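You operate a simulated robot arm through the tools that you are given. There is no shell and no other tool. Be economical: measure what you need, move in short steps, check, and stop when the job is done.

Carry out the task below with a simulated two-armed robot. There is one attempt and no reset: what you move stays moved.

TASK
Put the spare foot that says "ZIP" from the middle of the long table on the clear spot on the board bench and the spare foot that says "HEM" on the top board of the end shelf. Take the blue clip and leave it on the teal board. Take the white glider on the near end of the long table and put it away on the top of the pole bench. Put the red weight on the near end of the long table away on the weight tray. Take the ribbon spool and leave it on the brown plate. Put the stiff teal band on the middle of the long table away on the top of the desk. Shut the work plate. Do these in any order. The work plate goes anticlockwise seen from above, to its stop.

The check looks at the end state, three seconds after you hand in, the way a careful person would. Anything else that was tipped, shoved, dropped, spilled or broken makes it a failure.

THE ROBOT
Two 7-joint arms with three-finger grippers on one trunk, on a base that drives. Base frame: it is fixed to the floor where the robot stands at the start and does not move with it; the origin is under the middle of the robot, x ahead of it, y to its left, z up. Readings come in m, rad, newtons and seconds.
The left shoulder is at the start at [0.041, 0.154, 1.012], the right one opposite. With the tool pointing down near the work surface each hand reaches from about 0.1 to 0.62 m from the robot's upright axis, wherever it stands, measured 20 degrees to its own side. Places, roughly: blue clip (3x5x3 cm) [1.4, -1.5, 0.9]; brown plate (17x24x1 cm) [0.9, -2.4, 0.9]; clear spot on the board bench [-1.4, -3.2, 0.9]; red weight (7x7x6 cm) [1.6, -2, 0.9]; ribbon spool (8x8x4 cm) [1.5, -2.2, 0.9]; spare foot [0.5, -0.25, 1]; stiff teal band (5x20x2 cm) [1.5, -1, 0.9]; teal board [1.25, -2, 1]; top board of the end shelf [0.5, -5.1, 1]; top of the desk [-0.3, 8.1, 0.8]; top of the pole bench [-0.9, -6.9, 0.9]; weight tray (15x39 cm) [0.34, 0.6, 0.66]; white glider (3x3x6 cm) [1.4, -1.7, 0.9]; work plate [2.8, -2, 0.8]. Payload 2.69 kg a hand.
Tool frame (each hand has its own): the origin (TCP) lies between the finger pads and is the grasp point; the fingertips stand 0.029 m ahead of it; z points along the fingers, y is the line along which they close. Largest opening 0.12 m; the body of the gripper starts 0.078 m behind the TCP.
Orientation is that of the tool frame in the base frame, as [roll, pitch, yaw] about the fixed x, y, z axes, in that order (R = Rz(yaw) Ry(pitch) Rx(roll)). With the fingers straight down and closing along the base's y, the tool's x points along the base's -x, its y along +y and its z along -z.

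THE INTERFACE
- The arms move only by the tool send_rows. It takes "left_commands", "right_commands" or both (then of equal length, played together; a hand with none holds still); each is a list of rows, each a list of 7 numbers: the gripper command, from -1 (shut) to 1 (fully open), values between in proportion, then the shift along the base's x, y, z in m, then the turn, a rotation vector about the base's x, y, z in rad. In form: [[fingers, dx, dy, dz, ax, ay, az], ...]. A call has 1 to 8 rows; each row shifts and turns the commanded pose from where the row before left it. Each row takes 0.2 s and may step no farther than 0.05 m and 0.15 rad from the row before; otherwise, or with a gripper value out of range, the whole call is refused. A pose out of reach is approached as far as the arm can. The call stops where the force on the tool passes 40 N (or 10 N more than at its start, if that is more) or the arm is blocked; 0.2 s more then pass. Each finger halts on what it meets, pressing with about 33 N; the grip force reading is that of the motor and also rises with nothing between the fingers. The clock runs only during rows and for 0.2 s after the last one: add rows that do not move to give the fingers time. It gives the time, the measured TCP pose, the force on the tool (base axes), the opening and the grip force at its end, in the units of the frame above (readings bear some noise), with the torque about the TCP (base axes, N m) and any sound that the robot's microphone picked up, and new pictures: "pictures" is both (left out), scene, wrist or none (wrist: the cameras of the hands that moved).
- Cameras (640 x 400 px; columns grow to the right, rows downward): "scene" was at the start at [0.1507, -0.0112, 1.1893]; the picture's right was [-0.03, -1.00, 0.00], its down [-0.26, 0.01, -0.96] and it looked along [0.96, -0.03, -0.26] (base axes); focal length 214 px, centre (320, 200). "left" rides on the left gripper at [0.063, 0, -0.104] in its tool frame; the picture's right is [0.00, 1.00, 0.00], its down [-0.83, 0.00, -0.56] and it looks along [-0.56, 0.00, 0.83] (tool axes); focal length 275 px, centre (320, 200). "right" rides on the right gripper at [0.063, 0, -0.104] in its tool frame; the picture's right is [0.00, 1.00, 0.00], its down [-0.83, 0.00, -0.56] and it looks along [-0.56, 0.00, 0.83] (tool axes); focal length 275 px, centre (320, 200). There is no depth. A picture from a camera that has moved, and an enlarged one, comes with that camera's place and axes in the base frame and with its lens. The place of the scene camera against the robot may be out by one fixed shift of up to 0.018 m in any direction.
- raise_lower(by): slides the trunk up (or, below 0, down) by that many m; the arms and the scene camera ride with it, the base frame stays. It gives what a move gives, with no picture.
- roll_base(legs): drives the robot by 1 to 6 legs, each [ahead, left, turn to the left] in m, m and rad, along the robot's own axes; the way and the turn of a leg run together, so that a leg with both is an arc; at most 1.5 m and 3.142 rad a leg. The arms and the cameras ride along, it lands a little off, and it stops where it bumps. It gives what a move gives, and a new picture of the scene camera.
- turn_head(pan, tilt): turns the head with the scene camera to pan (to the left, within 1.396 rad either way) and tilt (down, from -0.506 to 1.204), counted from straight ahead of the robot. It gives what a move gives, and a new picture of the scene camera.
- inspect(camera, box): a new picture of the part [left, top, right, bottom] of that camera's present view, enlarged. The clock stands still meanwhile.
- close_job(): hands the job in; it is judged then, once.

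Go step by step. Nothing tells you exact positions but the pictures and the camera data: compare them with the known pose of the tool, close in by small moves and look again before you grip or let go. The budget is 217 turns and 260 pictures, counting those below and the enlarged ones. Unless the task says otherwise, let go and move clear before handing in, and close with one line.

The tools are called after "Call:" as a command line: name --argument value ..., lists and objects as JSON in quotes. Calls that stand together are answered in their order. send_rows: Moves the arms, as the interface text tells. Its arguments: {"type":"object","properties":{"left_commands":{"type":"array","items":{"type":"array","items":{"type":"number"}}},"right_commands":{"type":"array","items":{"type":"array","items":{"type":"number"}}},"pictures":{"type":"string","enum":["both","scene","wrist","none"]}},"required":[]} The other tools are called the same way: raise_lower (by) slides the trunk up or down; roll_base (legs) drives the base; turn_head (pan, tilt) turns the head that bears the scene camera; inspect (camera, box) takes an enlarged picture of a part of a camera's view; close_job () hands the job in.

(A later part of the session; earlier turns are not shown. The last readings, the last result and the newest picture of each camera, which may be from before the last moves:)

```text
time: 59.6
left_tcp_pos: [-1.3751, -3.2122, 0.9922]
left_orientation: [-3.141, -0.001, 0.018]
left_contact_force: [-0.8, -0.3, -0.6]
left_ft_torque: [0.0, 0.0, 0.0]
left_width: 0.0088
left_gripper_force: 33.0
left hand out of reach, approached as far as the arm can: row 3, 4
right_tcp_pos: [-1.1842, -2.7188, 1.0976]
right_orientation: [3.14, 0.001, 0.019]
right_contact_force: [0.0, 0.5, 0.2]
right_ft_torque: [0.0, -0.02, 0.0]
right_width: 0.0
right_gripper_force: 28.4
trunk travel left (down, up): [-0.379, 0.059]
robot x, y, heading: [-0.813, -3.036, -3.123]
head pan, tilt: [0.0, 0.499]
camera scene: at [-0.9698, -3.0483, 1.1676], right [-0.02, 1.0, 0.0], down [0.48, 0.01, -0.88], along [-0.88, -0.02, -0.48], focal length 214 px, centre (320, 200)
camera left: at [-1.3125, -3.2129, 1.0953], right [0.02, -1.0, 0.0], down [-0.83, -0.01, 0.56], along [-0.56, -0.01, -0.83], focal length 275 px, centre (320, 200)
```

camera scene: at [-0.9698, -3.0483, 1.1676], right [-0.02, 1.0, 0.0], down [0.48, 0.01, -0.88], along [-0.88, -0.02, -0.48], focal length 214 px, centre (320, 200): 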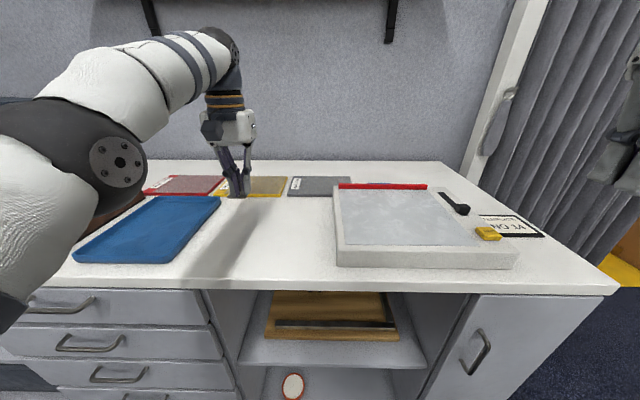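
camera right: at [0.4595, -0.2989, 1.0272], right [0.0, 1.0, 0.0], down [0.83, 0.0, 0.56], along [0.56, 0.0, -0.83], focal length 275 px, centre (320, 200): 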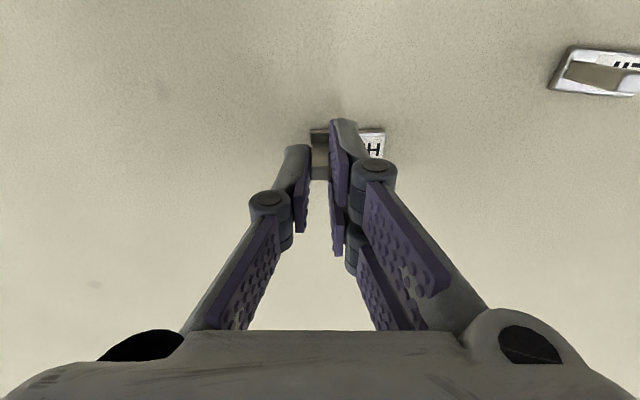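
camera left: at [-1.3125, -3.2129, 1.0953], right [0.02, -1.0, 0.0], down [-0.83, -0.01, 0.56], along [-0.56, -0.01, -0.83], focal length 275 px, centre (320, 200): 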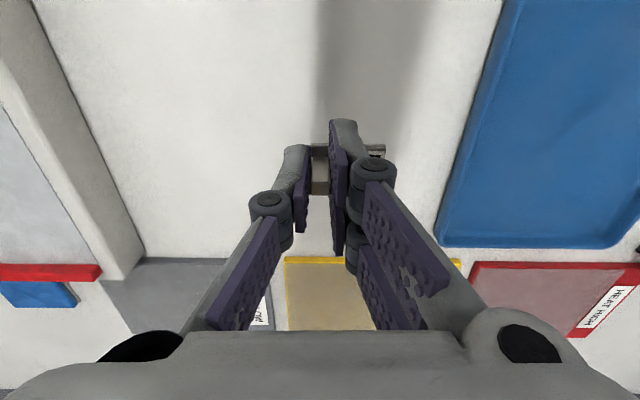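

Trouble: the right gripper reads 0.0, so HEM slipped out during the tuck and is probably on the floor. I'll put ZIP down first and then look for HEM.

Call:
send_rows --left_commands '[[-1, 0.007, 0.025, -0.02, 0, 0, 0], [-1, 0.007, 0.025, -0.02, 0, 0, 0], [-1, 0, 0, -0.01, 0, 0, 0], [-1, 0, 0, 0, 0, 0, 0]]' --pictures "wrist"

Call:
inspect --camera "scene" --box '[160, 130, 340, 260]'

```text
time: 60.6
left_tcp_pos: [-1.362, -3.1638, 0.9434]
left_orientation: [3.141, 0.003, 0.02]
left_contact_force: [0.4, -0.7, -0.2]
left_ft_torque: [-0.01, -0.02, 0.02]
left_width: 0.0088
left_gripper_force: 33.1
right_tcp_pos: [-1.1839, -2.7183, 1.0975]
right_orientation: [3.137, 0.0, 0.016]
right_contact_force: [-0.1, -0.3, -0.4]
right_ft_torque: [0.02, -0.02, -0.02]
right_width: 0.0
right_gripper_force: 28.7
trunk travel left (down, up): [-0.379, 0.059]
robot x, y, heading: [-0.8158, -3.0381, -3.118]
head pan, tilt: [0.0, 0.499]
camera left: at [-1.2996, -3.1638, 1.0475], right [0.01, -1.0, 0.0], down [-0.83, -0.01, 0.56], along [-0.56, -0.01, -0.83], focal length 275 px, centre (320, 200)
```

left: 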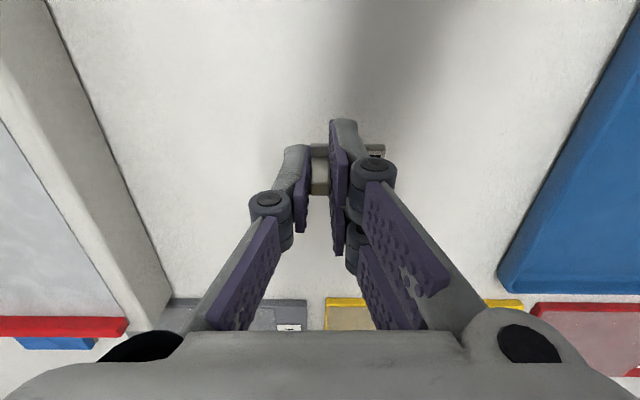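

```text
3.08 times, centred on (250, 195) of scene
camera zoom: at [-0.9693, -3.0483, 1.1677], right [-0.02, 1.0, 0.0], down [0.48, 0.01, -0.88], along [-0.88, -0.02, -0.48], focal length 660 px, centre (535, 215)
```

zoom: 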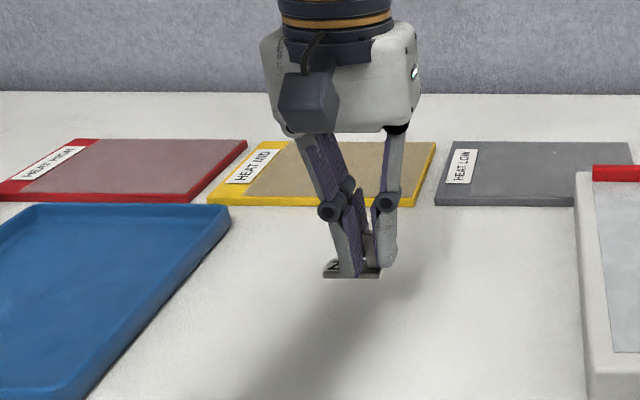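

I'll lower gently in small steps and watch the force.

Call:
send_rows --left_commands '[[-1, 0, 0, -0.008, 0, 0, 0], [-1, 0, 0, -0.006, 0, 0, 0], [-1, 0, 0, -0.004, 0, 0, 0], [-1, 0, 0, 0, 0, 0, 0]]' --pictures "none"

Call:
inspect --camera "scene" --box '[200, 150, 320, 230]'

```text
time: 61.6
left_tcp_pos: [-1.3617, -3.1644, 0.9262]
left_orientation: [3.141, 0.002, 0.019]
left_contact_force: [-0.1, -0.6, -0.5]
left_ft_torque: [0.0, 0.0, -0.01]
left_width: 0.0085
left_gripper_force: 33.4
right_tcp_pos: [-1.1847, -2.7176, 1.0972]
right_orientation: [3.14, 0.001, 0.02]
right_contact_force: [0.3, -0.5, 0.6]
right_ft_torque: [-0.01, 0.01, -0.01]
right_width: 0.0
right_gripper_force: 28.7
trunk travel left (down, up): [-0.379, 0.059]
robot x, y, heading: [-0.8149, -3.0375, -3.124]
head pan, tilt: [0.0, 0.499]
```

```text
5.00 times, centred on (260, 190) of scene
camera zoom: at [-0.9694, -3.0484, 1.1677], right [-0.02, 1.0, 0.0], down [0.48, 0.01, -0.88], along [-0.88, -0.02, -0.48], focal length 1072 px, centre (620, 250)
```

zoom: 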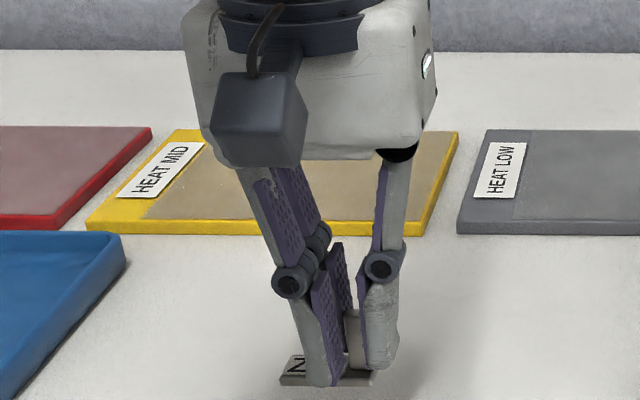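

Call:
send_rows --left_commands '[[-1, 0, 0, -0.006, 0, 0, 0], [-1, 0, 0, -0.005, 0, 0, 0], [-1, 0, 0, -0.005, 0, 0, 0], [-1, 0, 0, 0, 0, 0, 0]]' --pictures "none"

Call:
inspect --camera "scene" --box '[200, 150, 320, 230]'

```text
time: 62.6
left_tcp_pos: [-1.3619, -3.1638, 0.9087]
left_orientation: [-3.141, 0.001, 0.018]
left_contact_force: [-1.0, -0.5, -0.5]
left_ft_torque: [0.02, -0.01, -0.01]
left_width: 0.0091
left_gripper_force: 32.8
right_tcp_pos: [-1.1842, -2.7194, 1.0982]
right_orientation: [3.139, 0.001, 0.018]
right_contact_force: [-0.8, 0.3, -0.2]
right_ft_torque: [0.0, -0.04, 0.01]
right_width: 0.0001
right_gripper_force: 28.6
trunk travel left (down, up): [-0.379, 0.059]
robot x, y, heading: [-0.8128, -3.0386, -3.123]
head pan, tilt: [0.0, 0.499]
```

```text
5.00 times, centred on (260, 190) of scene
camera zoom: at [-0.9693, -3.0484, 1.1677], right [-0.02, 1.0, 0.0], down [0.48, 0.01, -0.88], along [-0.88, -0.02, -0.48], focal length 1072 px, centre (620, 250)
```

zoom: 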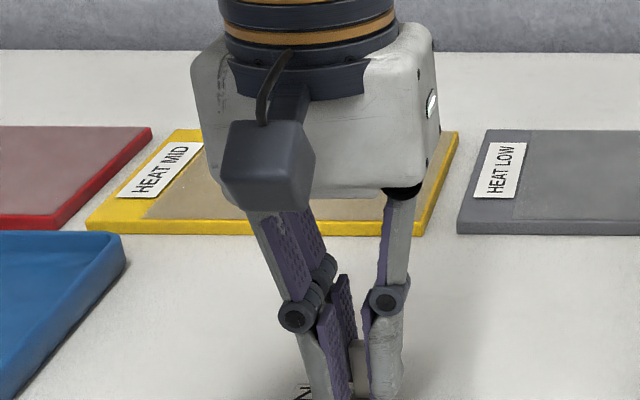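

Call:
send_rows --left_commands '[[-1, 0, 0, -0.005, 0, 0, 0], [-1, 0, 0, -0.005, 0, 0, 0], [-1, 0, 0, 0, 0, 0, 0]]' --pictures "none"

Call:
inspect --camera "scene" --box '[200, 170, 320, 250]'

```text
time: 63.4
left_tcp_pos: [-1.3611, -3.1634, 0.8999]
left_orientation: [-3.14, 0.0, 0.018]
left_contact_force: [-0.3, 0.2, -0.1]
left_ft_torque: [0.01, 0.02, -0.03]
left_width: 0.0088
left_gripper_force: 32.9
right_tcp_pos: [-1.1841, -2.7192, 1.0974]
right_orientation: [3.139, 0.001, 0.022]
right_contact_force: [-0.6, -0.2, -0.2]
right_ft_torque: [0.01, 0.05, 0.01]
right_width: 0.0
right_gripper_force: 28.2
trunk travel left (down, up): [-0.379, 0.059]
robot x, y, heading: [-0.8147, -3.0333, -3.12]
head pan, tilt: [0.0, 0.499]
```

```text
5.00 times, centred on (260, 210) of scene
camera zoom: at [-0.9693, -3.0484, 1.1677], right [-0.02, 1.0, 0.0], down [0.48, 0.01, -0.88], along [-0.88, -0.02, -0.48], focal length 1072 px, centre (620, 150)
```

zoom: 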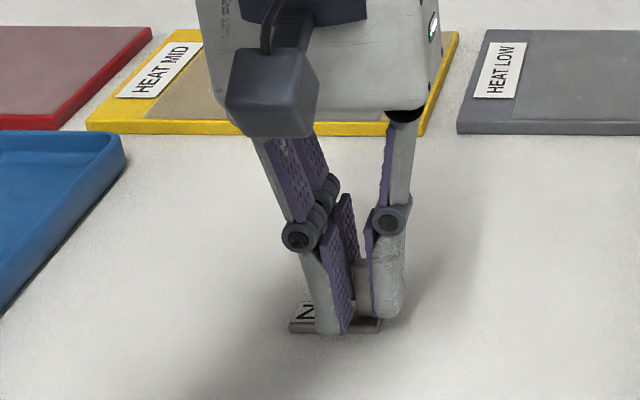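

It's close now; I'll keep going in 3 mm steps.

Call:
send_rows --left_commands '[[-1, 0, 0, -0.003, 0, 0, 0], [-1, 0, 0, -0.003, 0, 0, 0], [-1, 0, 0, -0.003, 0, 0, 0], [-1, 0, 0, 0, 0, 0, 0]]' --pictures "none"

Call:
inspect --camera "scene" --box '[200, 170, 320, 250]'

```text
time: 64.4
left_tcp_pos: [-1.3599, -3.1624, 0.893]
left_orientation: [3.141, 0.01, 0.019]
left_contact_force: [-4.3, -3.1, 38.0]
left_ft_torque: [-0.16, 0.4, 0.03]
left_width: 0.0088
left_gripper_force: 32.9
right_tcp_pos: [-1.181, -2.7191, 1.0986]
right_orientation: [3.141, 0.004, 0.019]
right_contact_force: [-0.3, 0.5, -0.7]
right_ft_torque: [-0.01, -0.03, 0.0]
right_width: 0.0
right_gripper_force: 28.4
trunk travel left (down, up): [-0.379, 0.059]
robot x, y, heading: [-0.8164, -3.036, -3.123]
head pan, tilt: [0.0, 0.499]
```

```text
5.00 times, centred on (260, 210) of scene
camera zoom: at [-0.967, -3.0481, 1.1683], right [-0.02, 1.0, 0.0], down [0.48, 0.01, -0.88], along [-0.88, -0.02, -0.48], focal length 1072 px, centre (620, 150)
```

zoom: 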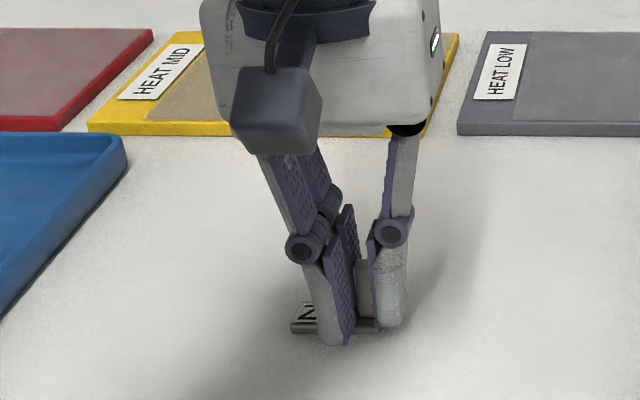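

Contact at 0.893. I'll ease up 2 mm, open, rise and look.

Call:
send_rows --left_commands '[[-1, 0, 0, 0.003, 0, 0, 0], [-0.7, 0, 0, 0, 0, 0, 0], [0, 0, 0, 0, 0, 0, 0], [0, 0, 0, 0, 0, 0, 0], [0, 0, 0, 0.04, 0, 0, 0], [0, 0, 0, 0.04, 0, 0, 0], [0, 0, 0, 0.04, 0, 0, 0]]' --pictures "wrist"

Call:
inspect --camera "scene" --box '[200, 170, 320, 250]'

Call:
inspect --camera "right" --box '[0, 0, 640, 400]'

```text
time: 66.0
left_tcp_pos: [-1.3606, -3.1644, 1.0116]
left_orientation: [-3.14, -0.001, 0.018]
left_contact_force: [-0.7, -0.4, -0.2]
left_ft_torque: [0.03, 0.02, 0.0]
left_width: 0.0602
left_gripper_force: 0.0
right_tcp_pos: [-1.1847, -2.7181, 1.097]
right_orientation: [3.141, -0.001, 0.019]
right_contact_force: [-1.0, -0.5, -0.5]
right_ft_torque: [-0.01, 0.0, -0.03]
right_width: 0.0
right_gripper_force: 28.4
trunk travel left (down, up): [-0.379, 0.059]
robot x, y, heading: [-0.8144, -3.0381, -3.126]
head pan, tilt: [0.0, 0.499]
camera left: at [-1.298, -3.1647, 1.1152], right [0.01, -1.0, 0.0], down [-0.83, -0.01, 0.55], along [-0.55, -0.01, -0.83], focal length 275 px, centre (320, 200)
```

left: 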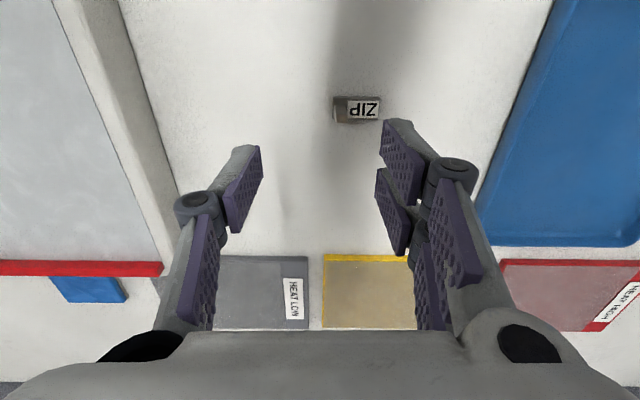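

```text
5.00 times, centred on (260, 210) of scene
camera zoom: at [-0.9701, -3.0484, 1.1675], right [-0.02, 1.0, 0.0], down [0.48, 0.01, -0.88], along [-0.88, -0.02, -0.48], focal length 1072 px, centre (620, 150)
```

zoom: 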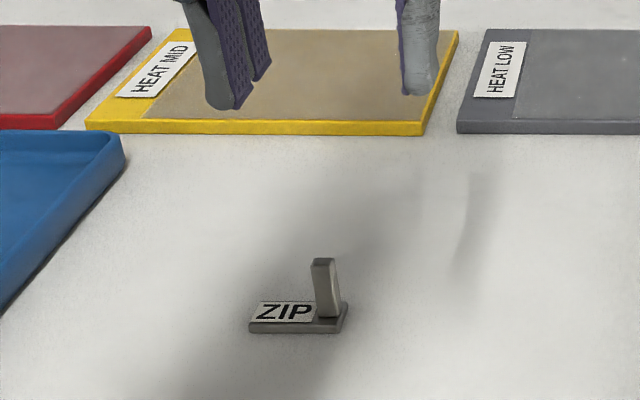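

```text
1.00 times, centred on (320, 200) of right (not enlarged: the box is as wide or as high as the picture)
camera zoom: at [-1.1206, -2.7171, 1.201], right [0.02, -1.0, 0.0], down [-0.83, -0.02, 0.56], along [-0.56, -0.01, -0.83], focal length 275 px, centre (320, 200)
```

zoom: 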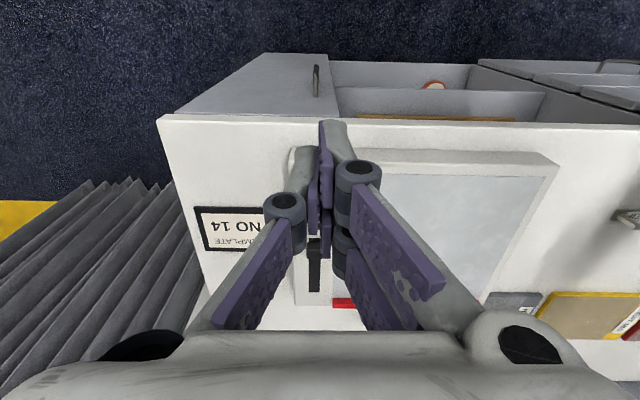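

ZIP stands upright on the clear spot. I'll back away and look down for HEM.

Call:
roll_base --legs '[[-0.4, 0.1, 0]]'

Call:
turn_head --pan -0.6 --tilt 0.95

```text
time: 68.6
left_tcp_pos: [-0.9563, -3.2609, 1.0119]
left_orientation: [3.141, 0.003, 0.025]
left_contact_force: [-0.8, 0.1, 0.0]
left_ft_torque: [-0.01, 0.04, 0.01]
left_width: 0.0599
left_gripper_force: 0.1
right_tcp_pos: [-0.7853, -2.8142, 1.098]
right_orientation: [3.14, 0.002, 0.026]
right_contact_force: [1.3, 1.2, 0.1]
right_ft_torque: [-0.02, -0.04, 0.0]
right_width: 0.0
right_gripper_force: 28.3
trunk travel left (down, up): [-0.379, 0.059]
robot x, y, heading: [-0.416, -3.1291, -3.115]
head pan, tilt: [0.0, 0.499]
camera scene: at [-0.5673, -3.1422, 1.1678], right [-0.03, 1.0, 0.0], down [0.48, 0.01, -0.88], along [-0.88, -0.02, -0.48], focal length 214 px, centre (320, 200)
```

scene: 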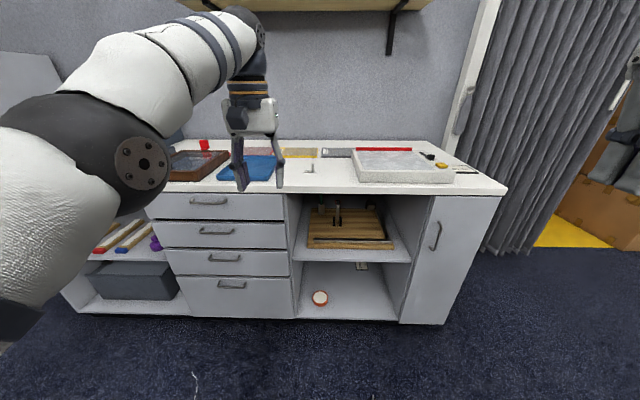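

```text
time: 69.6
left_tcp_pos: [-0.9583, -3.2617, 1.0104]
left_orientation: [3.141, 0.001, 0.026]
left_contact_force: [-0.2, 0.4, 0.6]
left_ft_torque: [0.01, -0.01, 0.02]
left_width: 0.0599
left_gripper_force: 0.1
right_tcp_pos: [-0.7848, -2.8136, 1.0962]
right_orientation: [3.135, -0.002, 0.022]
right_contact_force: [0.1, 0.3, -0.1]
right_ft_torque: [-0.01, 0.0, 0.0]
right_width: 0.0003
right_gripper_force: 28.4
trunk travel left (down, up): [-0.379, 0.059]
robot x, y, heading: [-0.4126, -3.1316, -3.112]
head pan, tilt: [-0.6, 0.949]
camera scene: at [-0.5662, -3.1349, 1.1619], right [0.05, 1.0, 0.0], down [0.53, -0.03, -0.85], along [-0.84, 0.05, -0.53], focal length 214 px, centre (320, 200)
```

scene: 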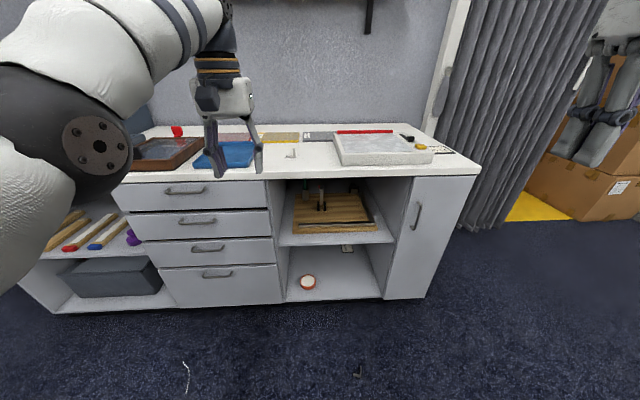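

The head is blocked by the right arm. There is something small on the floor near (-0.95, -2.94), so I'll free the head and zoom in.

Call:
send_rows --right_commands '[[-1, -0.03, 0.03, 0, 0, 0, 0], [-1, -0.03, 0.03, 0, 0, 0, 0], [-1, -0.03, 0.03, 0, 0, 0, 0], [-1, -0.03, 0.03, 0, 0, 0, 0]]' --left_commands '[[0, 0, -0.03, 0.02, 0, 0, 0], [0, 0, -0.03, 0.02, 0, 0, 0], [0, 0, -0.03, 0.02, 0, 0, 0], [0, 0, -0.03, 0.02, 0, 0, 0]]' --pictures "none"

Call:
turn_head --pan -0.3 --tilt 0.95

```text
time: 70.6
left_tcp_pos: [-0.9357, -3.3683, 1.0689]
left_orientation: [-3.139, 0.003, 0.026]
left_contact_force: [0.0, -0.9, -0.3]
left_ft_torque: [0.05, 0.03, 0.01]
left_width: 0.0603
left_gripper_force: 0.0
left hand out of reach, approached as far as the arm can: row 1, 2, 3, 4
right_tcp_pos: [-0.8808, -2.7206, 1.0983]
right_orientation: [-3.141, 0.0, 0.026]
right_contact_force: [0.5, -1.5, 0.2]
right_ft_torque: [0.08, 0.05, 0.0]
right_width: 0.0
right_gripper_force: 28.1
right hand out of reach, approached as far as the arm can: row 4
trunk travel left (down, up): [-0.379, 0.059]
robot x, y, heading: [-0.4127, -3.1291, -3.117]
head pan, tilt: [-0.6, 0.949]
```

```text
time: 71.4
left_tcp_pos: [-0.9376, -3.3651, 1.0671]
left_orientation: [-3.14, 0.002, 0.025]
left_contact_force: [0.1, 0.1, 0.8]
left_ft_torque: [0.02, -0.01, -0.01]
left_width: 0.0601
left_gripper_force: 0.0
right_tcp_pos: [-0.8826, -2.7185, 1.0975]
right_orientation: [3.141, -0.001, 0.026]
right_contact_force: [0.6, -0.6, 0.5]
right_ft_torque: [-0.02, -0.03, 0.03]
right_width: 0.0
right_gripper_force: 28.4
trunk travel left (down, up): [-0.379, 0.059]
robot x, y, heading: [-0.4072, -3.1314, -3.117]
head pan, tilt: [-0.3, 0.949]
camera scene: at [-0.5467, -3.12, 1.1302], right [0.27, 0.96, 0.0], down [0.78, -0.22, -0.58], along [-0.56, 0.16, -0.81], focal length 214 px, centre (320, 200)
```

scene: 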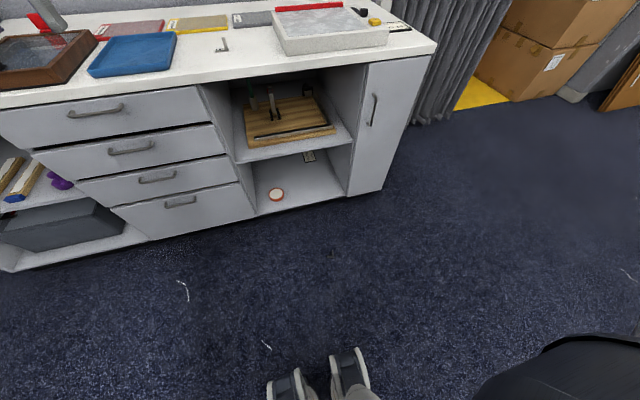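

Call:
inspect --camera "scene" --box '[230, 200, 430, 325]'

Call:
inspect --camera "scene" --box '[380, 110, 640, 270]'

```text
3.20 times, centred on (330, 262) of scene
camera zoom: at [-0.5467, -3.12, 1.1302], right [0.27, 0.96, 0.0], down [0.78, -0.22, -0.58], along [-0.56, 0.16, -0.81], focal length 686 px, centre (288, 0)
```

zoom: 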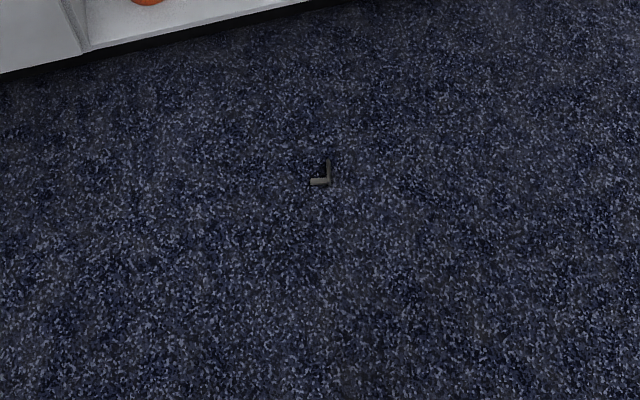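

```text
2.46 times, centred on (510, 190) of scene
camera zoom: at [-0.5467, -3.12, 1.1302], right [0.27, 0.96, 0.0], down [0.78, -0.22, -0.58], along [-0.56, 0.16, -0.81], focal length 528 px, centre (-148, 225)
```

zoom: 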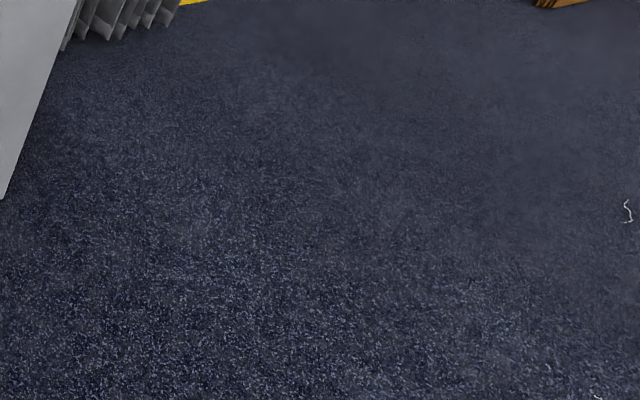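

HEM is lying on its side on the floor at about (-0.954, -2.942), its post pointing roughly to -y. I'll go round to its -y side and face +y. Then the left hand can take the post at 45° and set it upright later.

Call:
roll_base --legs '[[0, 0, -1.58], [-0.28, 0, 0], [0, 0.36, 0]]'

Call:
turn_head --pan 0.25 --tilt 1.0

```text
time: 80.0
left_tcp_pos: [-0.9857, -2.8818, 1.0677]
left_orientation: [3.14, 0.0, -1.56]
left_contact_force: [0.0, -0.4, 0.0]
left_ft_torque: [0.03, -0.05, 0.0]
left_width: 0.0598
left_gripper_force: 0.0
right_tcp_pos: [-0.3396, -2.9478, 1.0972]
right_orientation: [-3.141, 0.0, -1.563]
right_contact_force: [-1.0, -0.3, 0.0]
right_ft_torque: [0.0, -0.04, 0.0]
right_width: 0.0
right_gripper_force: 28.6
trunk travel left (down, up): [-0.379, 0.059]
robot x, y, heading: [-0.7585, -3.4102, 1.582]
head pan, tilt: [-0.3, 0.949]
camera scene: at [-0.7436, -3.2894, 1.1302], right [0.96, -0.29, 0.0], down [-0.23, -0.78, -0.58], along [0.17, 0.56, -0.81], focal length 214 px, centre (320, 200)
```

scene: 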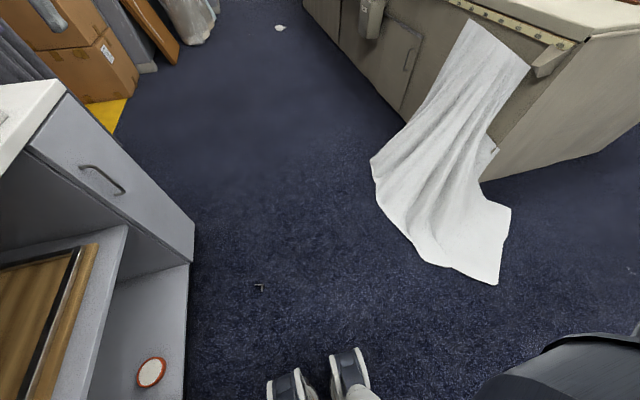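

```text
time: 81.0
left_tcp_pos: [-0.986, -2.8825, 1.0686]
left_orientation: [3.141, 0.002, -1.562]
left_contact_force: [0.2, 1.5, 0.0]
left_ft_torque: [-0.04, 0.01, 0.0]
left_width: 0.0599
left_gripper_force: 0.1
right_tcp_pos: [-0.3404, -2.9482, 1.0976]
right_orientation: [-3.142, -0.001, -1.564]
right_contact_force: [-0.2, -0.1, 0.4]
right_ft_torque: [0.0, -0.04, 0.01]
right_width: 0.0
right_gripper_force: 28.7
trunk travel left (down, up): [-0.379, 0.059]
robot x, y, heading: [-0.7601, -3.4065, 1.581]
head pan, tilt: [0.25, 1.0]
camera scene: at [-0.782, -3.2916, 1.1266], right [0.97, 0.25, 0.0], down [0.21, -0.81, -0.54], along [-0.14, 0.52, -0.84], focal length 214 px, centre (320, 200)
```

scene: 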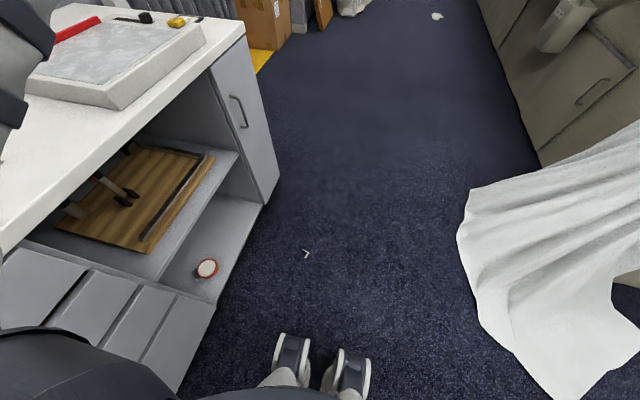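

Call:
inspect --camera "scene" --box '[282, 238, 332, 270]'

Call:
raise_lower --by -0.3

```text
12.50 times, centred on (307, 254) of scene
camera zoom: at [-0.782, -3.2916, 1.1266], right [0.97, 0.25, 0.0], down [0.21, -0.81, -0.54], along [-0.14, 0.52, -0.84], focal length 2681 px, centre (482, -475)
```

zoom: 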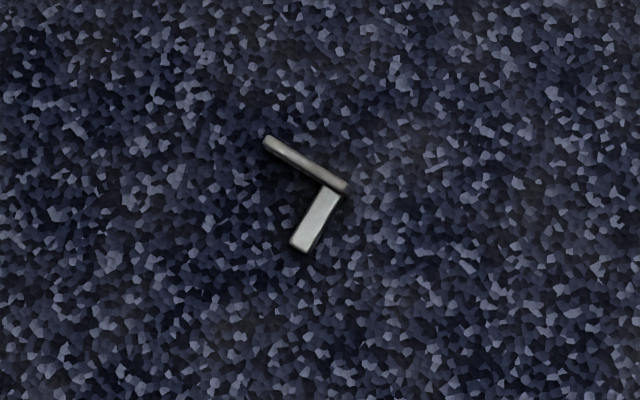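

```text
time: 84.0
left_tcp_pos: [-0.9862, -2.83, 0.5561]
left_orientation: [-3.141, -0.411, -1.562]
left_contact_force: [-0.3, 0.3, -0.5]
left_ft_torque: [0.02, -0.03, -0.02]
left_width: 0.0601
left_gripper_force: 0.1
right_tcp_pos: [-0.3405, -2.9229, 0.7634]
right_orientation: [3.139, -0.072, -1.565]
right_contact_force: [0.4, -0.1, 0.1]
right_ft_torque: [0.0, 0.01, 0.02]
right_width: 0.0
right_gripper_force: 28.6
trunk travel left (down, up): [-0.079, 0.359]
robot x, y, heading: [-0.7572, -3.4144, 1.579]
head pan, tilt: [0.25, 1.0]
```

HEM's post runs from about (-0.945, -2.943) to (-0.951, -2.966). Lowering the trunk tilted the left hand, so I'll level it and look.

Call:
send_rows --left_commands '[[0, 0, -0.03, 0, 0.137, 0, 0], [0, 0, -0.03, 0, 0.137, 0, 0], [0, 0, -0.03, 0, 0.137, 0, 0], [0, 0, -0.02, 0, 0, 0, -0.12], [0, 0, -0.02, 0, 0, 0, -0.12], [0, 0, 0, 0, 0, 0, 0]]' --pictures "both"

```text
time: 85.4
left_tcp_pos: [-0.9574, -2.753, 0.5951]
left_orientation: [-3.139, -0.002, -1.804]
left_contact_force: [0.1, 0.0, -0.8]
left_ft_torque: [-0.02, -0.03, -0.02]
left_width: 0.0598
left_gripper_force: 0.0
left hand out of reach, approached as far as the arm can: row 1, 2, 3, 4, 5
right_tcp_pos: [-0.3406, -2.9223, 0.7638]
right_orientation: [3.14, -0.074, -1.563]
right_contact_force: [0.4, -0.3, 0.3]
right_ft_torque: [-0.01, 0.0, -0.02]
right_width: 0.0
right_gripper_force: 28.2
trunk travel left (down, up): [-0.079, 0.359]
robot x, y, heading: [-0.7636, -3.4148, 1.583]
head pan, tilt: [0.25, 1.0]
camera scene: at [-0.7829, -3.1892, 0.8], right [0.97, 0.25, 0.0], down [0.21, -0.81, -0.54], along [-0.14, 0.52, -0.84], focal length 214 px, centre (320, 200)
camera left: at [-0.973, -2.8148, 0.7005], right [-0.97, 0.24, 0.0], down [0.19, 0.81, 0.55], along [0.13, 0.54, -0.83], focal length 275 px, centre (320, 200)
```

scene: 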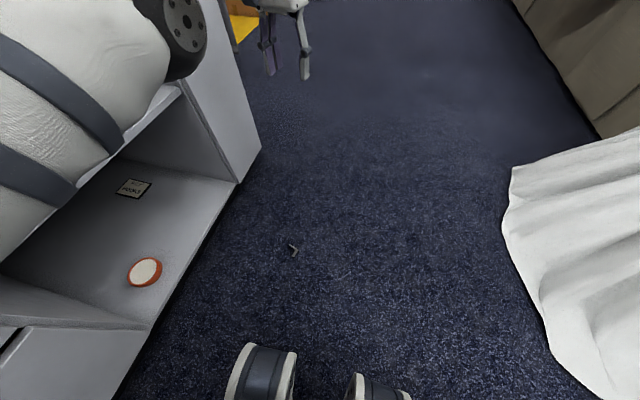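
left: 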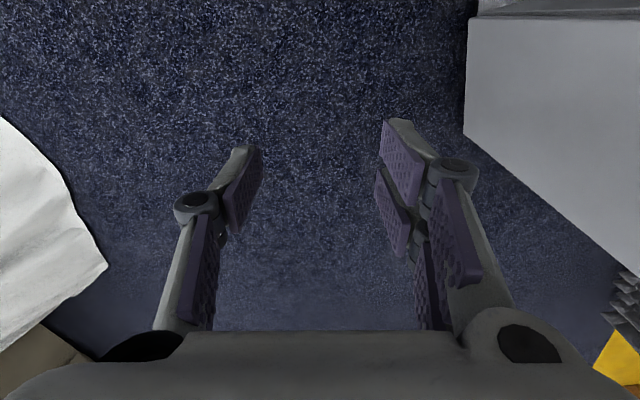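

I'll lower the left hand and pull it back in small steps, checking what it can reach.

Call:
send_rows --left_commands '[[0, 0, -0.01, -0.045, 0, 0, 0], [0, 0, -0.02, -0.045, 0, 0, 0], [0, 0, -0.02, -0.045, 0, 0, 0], [0, 0, -0.02, -0.045, 0, 0, 0]]' --pictures "both"

```text
time: 86.4
left_tcp_pos: [-0.9542, -2.744, 0.4154]
left_orientation: [-3.139, 0.001, -1.803]
left_contact_force: [0.1, 1.3, 0.5]
left_ft_torque: [0.0, 0.04, 0.02]
left_width: 0.0599
left_gripper_force: 0.1
left hand out of reach, approached as far as the arm can: row 1, 2, 3, 4
right_tcp_pos: [-0.3405, -2.9221, 0.7631]
right_orientation: [3.138, -0.072, -1.563]
right_contact_force: [0.7, -0.5, 0.6]
right_ft_torque: [-0.01, 0.0, -0.02]
right_width: 0.0001
right_gripper_force: 28.5
trunk travel left (down, up): [-0.079, 0.359]
robot x, y, heading: [-0.7635, -3.4101, 1.579]
head pan, tilt: [0.25, 1.0]
camera scene: at [-0.7829, -3.1892, 0.8], right [0.97, 0.25, 0.0], down [0.21, -0.81, -0.54], along [-0.14, 0.52, -0.84], focal length 214 px, centre (320, 200)
camera left: at [-0.97, -2.8064, 0.5201], right [-0.97, 0.23, 0.0], down [0.19, 0.81, 0.56], along [0.13, 0.54, -0.83], focal length 275 px, centre (320, 200)
```

scene: 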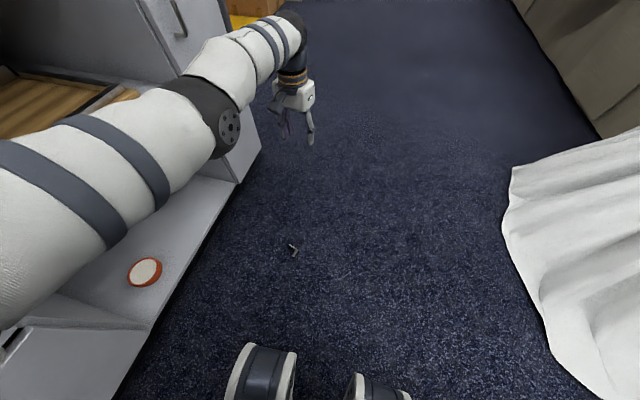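
left: 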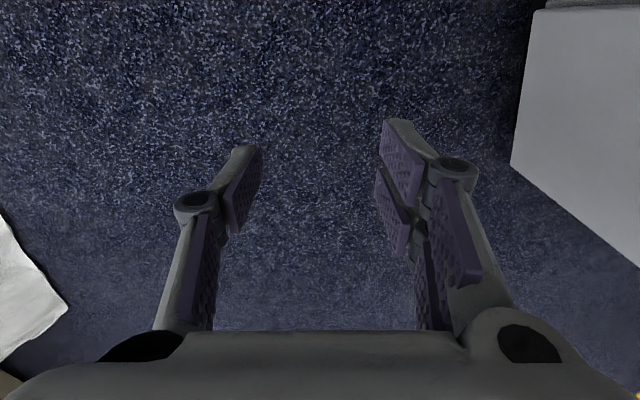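

The arm can't fold back any further, so I'll move the base back 0.3 m.

Call:
roll_base --legs '[[-0.3, -0.04, 0]]'

Call:
send_rows --left_commands '[[0, 0, 0, -0.03, 0.13, -0.03, 0], [0, 0, 0, -0.03, 0.13, -0.03, 0], [0, 0, 0, -0.03, 0.13, -0.03, 0], [0, 0, 0, -0.03, 0.13, -0.03, 0], [0, 0, 0, -0.03, 0.13, -0.03, 0], [0, 0, 0, -0.03, 0.115, -0.027, 0]]' --pictures "both"

```text
time: 88.5
left_tcp_pos: [-0.9158, -3.0487, 0.417]
left_orientation: [-3.136, -0.002, -1.794]
left_contact_force: [-0.2, 0.2, 0.6]
left_ft_torque: [0.01, 0.01, -0.03]
left_width: 0.06
left_gripper_force: 0.1
right_tcp_pos: [-0.3013, -3.221, 0.7633]
right_orientation: [3.14, -0.074, -1.555]
right_contact_force: [0.6, 1.0, -0.9]
right_ft_torque: [0.0, 0.01, 0.01]
right_width: 0.0
right_gripper_force: 28.4
trunk travel left (down, up): [-0.079, 0.359]
robot x, y, heading: [-0.7154, -3.7136, 1.583]
head pan, tilt: [0.25, 1.0]
camera scene: at [-0.7416, -3.4917, 0.8], right [0.96, 0.26, 0.0], down [0.22, -0.81, -0.54], along [-0.14, 0.52, -0.84], focal length 214 px, centre (320, 200)
```

scene: 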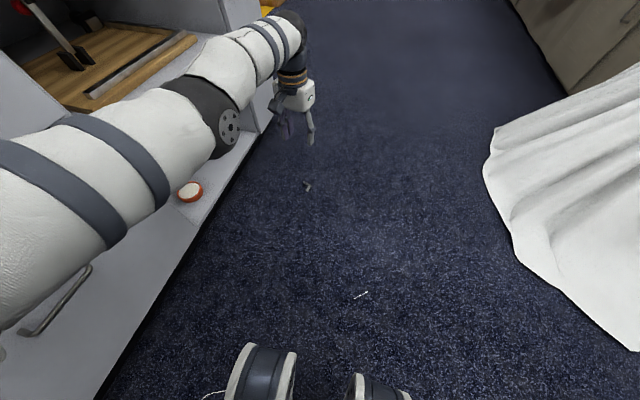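

```text
time: 89.9
left_tcp_pos: [-0.8951, -2.9967, 0.217]
left_orientation: [-3.134, 0.787, -1.791]
left_contact_force: [-0.1, 0.8, 0.7]
left_ft_torque: [-0.02, 0.01, 0.0]
left_width: 0.0601
left_gripper_force: 0.0
left hand out of reach, approached as far as the arm can: row 1, 2, 3, 4, 6
right_tcp_pos: [-0.302, -3.2211, 0.7632]
right_orientation: [3.14, -0.073, -1.555]
right_contact_force: [0.6, 0.0, 0.2]
right_ft_torque: [0.01, -0.05, -0.01]
right_width: 0.0
right_gripper_force: 28.3
trunk travel left (down, up): [-0.079, 0.359]
robot x, y, heading: [-0.7209, -3.7146, 1.587]
head pan, tilt: [0.25, 1.0]
camera scene: at [-0.7416, -3.4916, 0.8], right [0.96, 0.26, 0.0], down [0.22, -0.81, -0.54], along [-0.14, 0.52, -0.84], focal length 214 px, centre (320, 200)
camera left: at [-0.9227, -3.114, 0.2462], right [-0.97, 0.23, 0.0], down [0.04, 0.19, 0.98], along [0.22, 0.96, -0.19], focal length 275 px, centre (320, 200)
```

scene: 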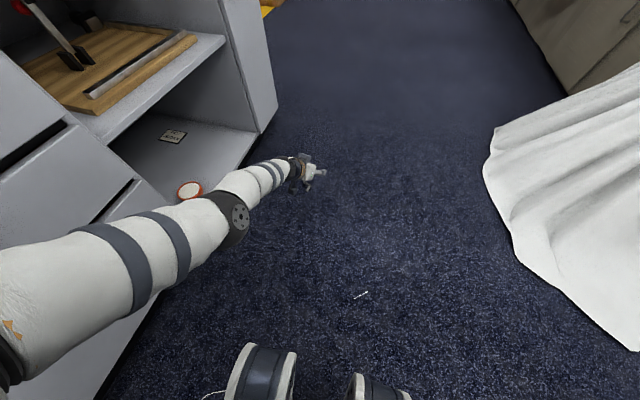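
left: 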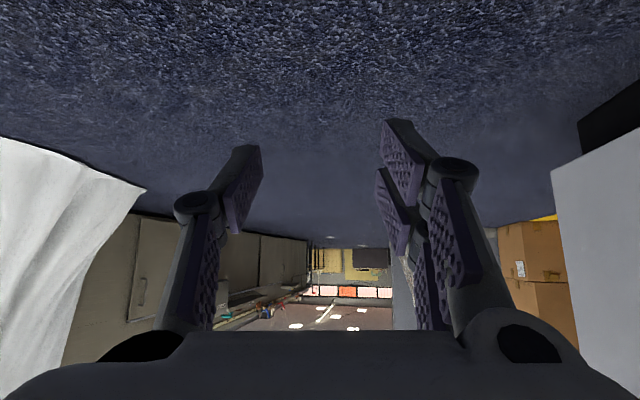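

The 45° tilt works. I'll back the hand off a little and lower it, so its own camera can see HEM.

Call:
send_rows --left_commands '[[0, -0.015, -0.03, -0.02, 0, 0, 0], [0, -0.015, -0.03, -0.02, 0, 0, 0], [0, -0.015, -0.03, -0.03, 0, 0, 0], [0, -0.01, -0.01, -0.03, 0, 0, 0], [0, 0, 0, 0, 0, 0, 0]]' --pictures "wrist"

```text
time: 91.1
left_tcp_pos: [-0.9387, -3.0702, 0.134]
left_orientation: [-3.133, 0.784, -1.792]
left_contact_force: [-0.2, -0.5, 0.5]
left_ft_torque: [-0.04, 0.0, 0.0]
left_width: 0.0599
left_gripper_force: 0.0
left hand out of reach, approached as far as the arm can: row 1, 2, 4
right_tcp_pos: [-0.3007, -3.2208, 0.7637]
right_orientation: [3.141, -0.073, -1.555]
right_contact_force: [0.2, -0.1, -0.8]
right_ft_torque: [-0.03, 0.01, -0.01]
right_width: 0.0
right_gripper_force: 28.4
trunk travel left (down, up): [-0.079, 0.359]
robot x, y, heading: [-0.7197, -3.7171, 1.588]
head pan, tilt: [0.25, 1.0]
camera left: at [-0.9677, -3.1865, 0.1638], right [-0.97, 0.23, 0.0], down [0.04, 0.19, 0.98], along [0.22, 0.95, -0.2], focal length 275 px, centre (320, 200)
```

left: 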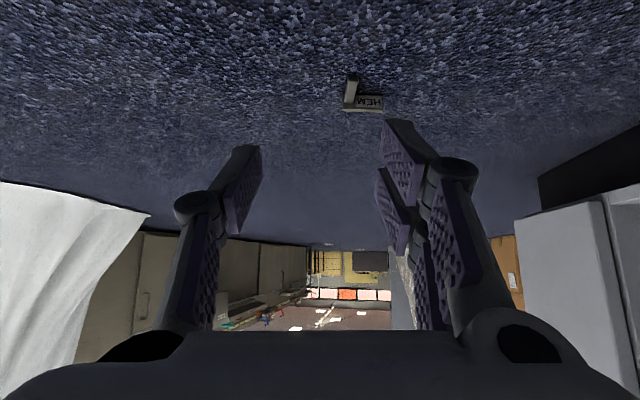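

Call:
inspect --camera "left" --box '[310, 60, 406, 120]'

```text
6.67 times, centred on (358, 90) of left
camera zoom: at [-0.9677, -3.1865, 0.1638], right [-0.97, 0.23, 0.0], down [0.04, 0.19, 0.98], along [0.22, 0.95, -0.2], focal length 1835 px, centre (67, 933)
```

zoom: 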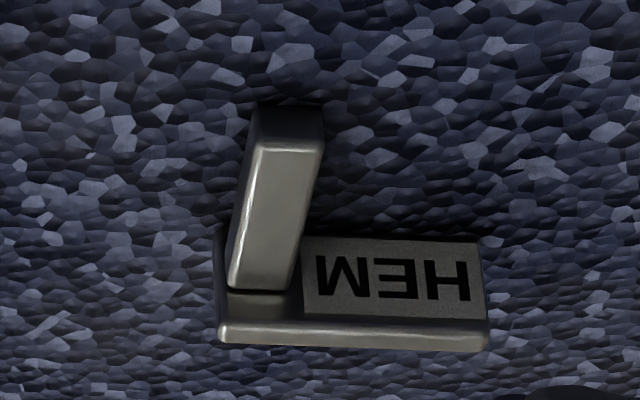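

I now have HEM's post exactly: its middle is at (-0.943, -2.950) and it heads along (0.235, 0.972). I'll line up sideways and then approach.

Call:
send_rows --left_commands '[[0, -0.0316, 0.0076, 0, 0, 0, 0], [0, 0.0066, 0.027, -0.028, 0, 0, 0], [0, 0.0066, 0.027, -0.028, 0, 0, 0], [0, 0.004, 0.0165, -0.02, 0, 0, 0], [0, 0, 0, 0, 0, 0, 0]]' --pictures "wrist"

```text
time: 92.3
left_tcp_pos: [-0.939, -3.0608, 0.1449]
left_orientation: [-3.132, 0.784, -1.792]
left_contact_force: [-0.5, 0.7, -0.6]
left_ft_torque: [-0.01, 0.01, 0.02]
left_width: 0.0599
left_gripper_force: 0.1
left hand out of reach, approached as far as the arm can: row 1, 2, 3, 4
right_tcp_pos: [-0.3018, -3.2206, 0.763]
right_orientation: [3.14, -0.073, -1.556]
right_contact_force: [0.8, -0.1, 0.6]
right_ft_torque: [0.01, 0.01, 0.0]
right_width: 0.0002
right_gripper_force: 28.7
trunk travel left (down, up): [-0.079, 0.359]
robot x, y, heading: [-0.715, -3.7143, 1.585]
head pan, tilt: [0.25, 1.0]
camera left: at [-0.9668, -3.1768, 0.175], right [-0.97, 0.23, 0.0], down [0.04, 0.19, 0.98], along [0.23, 0.95, -0.2], focal length 275 px, centre (320, 200)
```

left: 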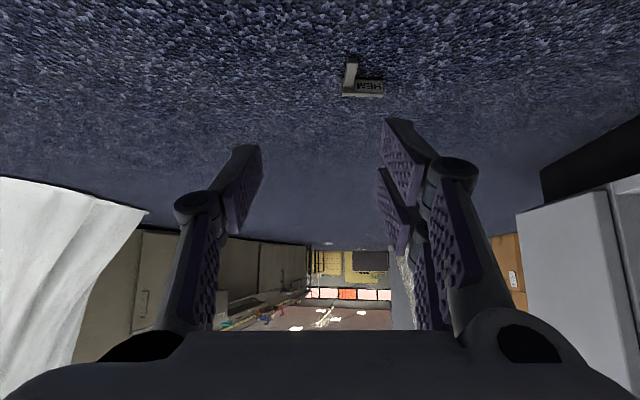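

This pose can't go any lower. I'll lower the trunk the rest of the way and try again.

Call:
raise_lower --by -0.075

Call:
send_rows --left_commands '[[0, 0, 0, -0.03, 0, 0, 0], [0, 0, 0, -0.03, 0, 0, 0], [0, 0, 0, 0, 0, 0, 0]]' --pictures "scene"

```text
time: 93.4
left_tcp_pos: [-0.9408, -3.066, 0.058]
left_orientation: [-3.12, 0.746, -1.783]
left_contact_force: [-0.4, -0.1, -1.1]
left_ft_torque: [0.01, 0.04, 0.02]
left_width: 0.06
left_gripper_force: 0.0
right_tcp_pos: [-0.2994, -3.2212, 0.6879]
right_orientation: [3.14, -0.073, -1.554]
right_contact_force: [-0.3, 0.4, 0.1]
right_ft_torque: [-0.01, 0.02, -0.01]
right_width: 0.0
right_gripper_force: 28.0
trunk travel left (down, up): [-0.004, 0.434]
robot x, y, heading: [-0.7167, -3.7103, 1.585]
head pan, tilt: [0.25, 1.0]
```

```text
time: 94.2
left_tcp_pos: [-0.9346, -3.0796, 0.0451]
left_orientation: [-3.12, 0.746, -1.784]
left_contact_force: [-0.3, -0.3, 0.3]
left_ft_torque: [-0.02, -0.01, 0.01]
left_width: 0.0601
left_gripper_force: 0.1
left hand out of reach, approached as far as the arm can: row 1, 2
right_tcp_pos: [-0.301, -3.2226, 0.688]
right_orientation: [3.139, -0.073, -1.556]
right_contact_force: [0.0, 0.0, 0.2]
right_ft_torque: [0.03, 0.01, -0.03]
right_width: 0.0002
right_gripper_force: 28.4
trunk travel left (down, up): [-0.004, 0.434]
robot x, y, heading: [-0.7177, -3.7125, 1.589]
head pan, tilt: [0.25, 1.0]
camera scene: at [-0.742, -3.4717, 0.7316], right [0.96, 0.26, 0.0], down [0.22, -0.81, -0.54], along [-0.14, 0.52, -0.84], focal length 214 px, centre (320, 200)
```

scene: 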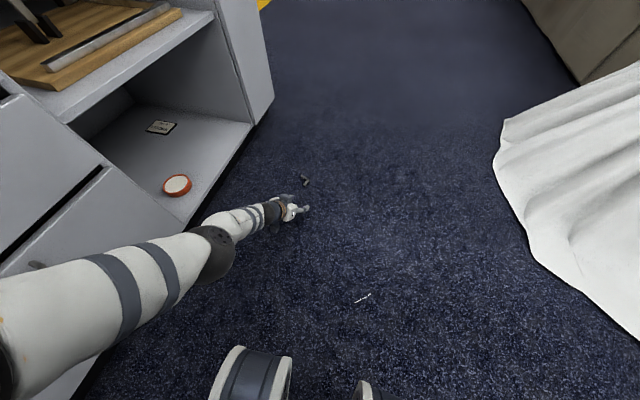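

The arm is almost straight, so the base needs to be closer. I'll lift the hand, drive ahead 0.14 m and look.

Call:
send_rows --left_commands '[[0, 0, -0.02, 0.04, 0, 0, 0], [0, 0, -0.02, 0.04, 0, 0, 0], [0, 0, -0.02, 0.01, 0.02, 0, 0]]' --pictures "none"

Call:
roll_base --legs '[[0.14, 0.0, 0]]'

Call:
inspect --camera "left" --box '[0, 0, 640, 400]'

```text
time: 95.0
left_tcp_pos: [-0.9377, -3.0738, 0.052]
left_orientation: [-3.127, 0.766, -1.789]
left_contact_force: [-0.2, 0.2, 0.2]
left_ft_torque: [-0.01, -0.02, 0.04]
left_width: 0.0599
left_gripper_force: 0.0
left hand out of reach, approached as far as the arm can: row 1, 2, 3
right_tcp_pos: [-0.3011, -3.2195, 0.6878]
right_orientation: [3.14, -0.072, -1.556]
right_contact_force: [-0.5, -0.4, -0.2]
right_ft_torque: [0.04, 0.02, 0.02]
right_width: 0.0
right_gripper_force: 28.5
trunk travel left (down, up): [-0.004, 0.434]
robot x, y, heading: [-0.7189, -3.7147, 1.589]
head pan, tilt: [0.25, 1.0]
```

```text
time: 96.3
left_tcp_pos: [-0.9411, -2.9344, 0.0507]
left_orientation: [-3.126, 0.764, -1.789]
left_contact_force: [-0.4, 0.3, -0.3]
left_ft_torque: [-0.01, 0.04, -0.01]
left_width: 0.0599
left_gripper_force: 0.0
right_tcp_pos: [-0.3032, -3.0833, 0.6885]
right_orientation: [3.138, -0.073, -1.556]
right_contact_force: [0.5, 0.8, 0.2]
right_ft_torque: [0.02, -0.05, 0.02]
right_width: 0.0
right_gripper_force: 27.8
trunk travel left (down, up): [-0.004, 0.434]
robot x, y, heading: [-0.7176, -3.5781, 1.592]
head pan, tilt: [0.25, 1.0]
camera scene: at [-0.7442, -3.3332, 0.7316], right [0.96, 0.26, 0.0], down [0.22, -0.81, -0.54], along [-0.14, 0.52, -0.84], focal length 214 px, centre (320, 200)
```

scene: 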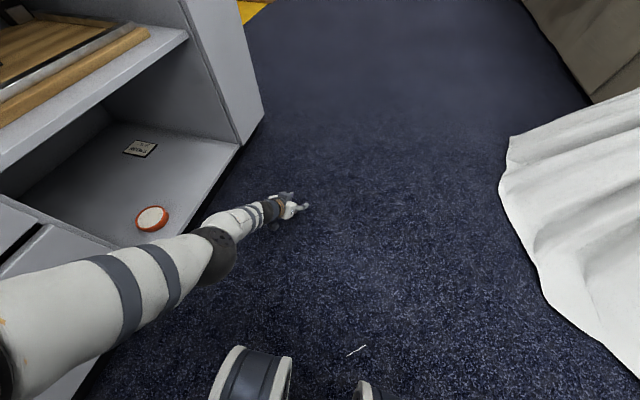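

```text
1.00 times, centred on (320, 200) of left (not enlarged: the box is as wide or as high as the picture)
camera zoom: at [-0.9684, -3.0507, 0.0829], right [-0.97, 0.23, -0.01], down [0.04, 0.21, 0.98], along [0.23, 0.95, -0.21], focal length 275 px, centre (320, 200)
```

zoom: 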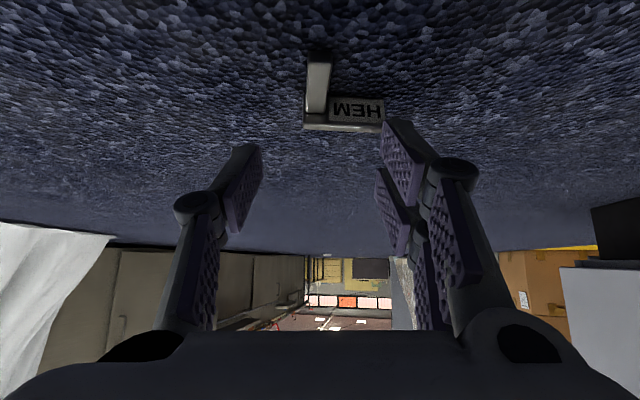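

HEM hasn't been touched and the hand sits just above it. The elbow seems stuck straight, so I'll pull the hand back and up toward the shoulder to bend it.

Call:
send_rows --left_commands '[[0, 0, -0.02, 0.035, 0, 0, 0], [0, 0, -0.02, 0.035, 0, 0, 0], [0, 0, -0.02, 0.035, 0, 0, 0], [0, 0, -0.02, 0.035, 0, 0, 0]]' --pictures "scene"

```text
time: 97.3
left_tcp_pos: [-0.9531, -2.9139, 0.0721]
left_orientation: [-3.127, 0.766, -1.788]
left_contact_force: [0.1, 0.5, 0.0]
left_ft_torque: [0.01, -0.01, -0.06]
left_width: 0.0599
left_gripper_force: 0.1
left hand out of reach, approached as far as the arm can: row 1, 2, 3, 4
right_tcp_pos: [-0.3027, -3.083, 0.6884]
right_orientation: [3.14, -0.073, -1.556]
right_contact_force: [0.4, 1.1, -0.9]
right_ft_torque: [-0.02, -0.01, 0.0]
right_width: 0.0
right_gripper_force: 28.2
trunk travel left (down, up): [-0.004, 0.434]
robot x, y, heading: [-0.7226, -3.5796, 1.583]
head pan, tilt: [0.25, 1.0]
camera scene: at [-0.7442, -3.3332, 0.7316], right [0.96, 0.26, 0.0], down [0.22, -0.81, -0.54], along [-0.14, 0.52, -0.84], focal length 214 px, centre (320, 200)
```

scene: 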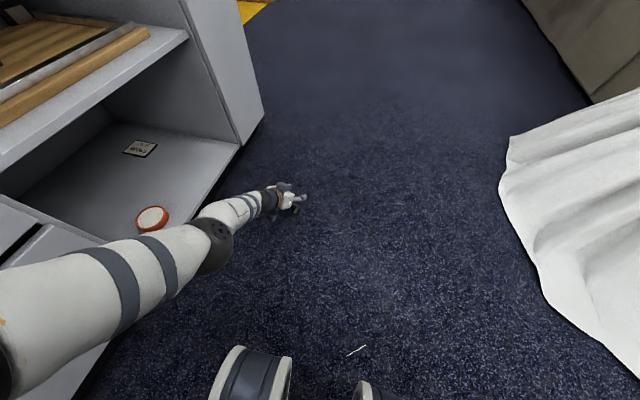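

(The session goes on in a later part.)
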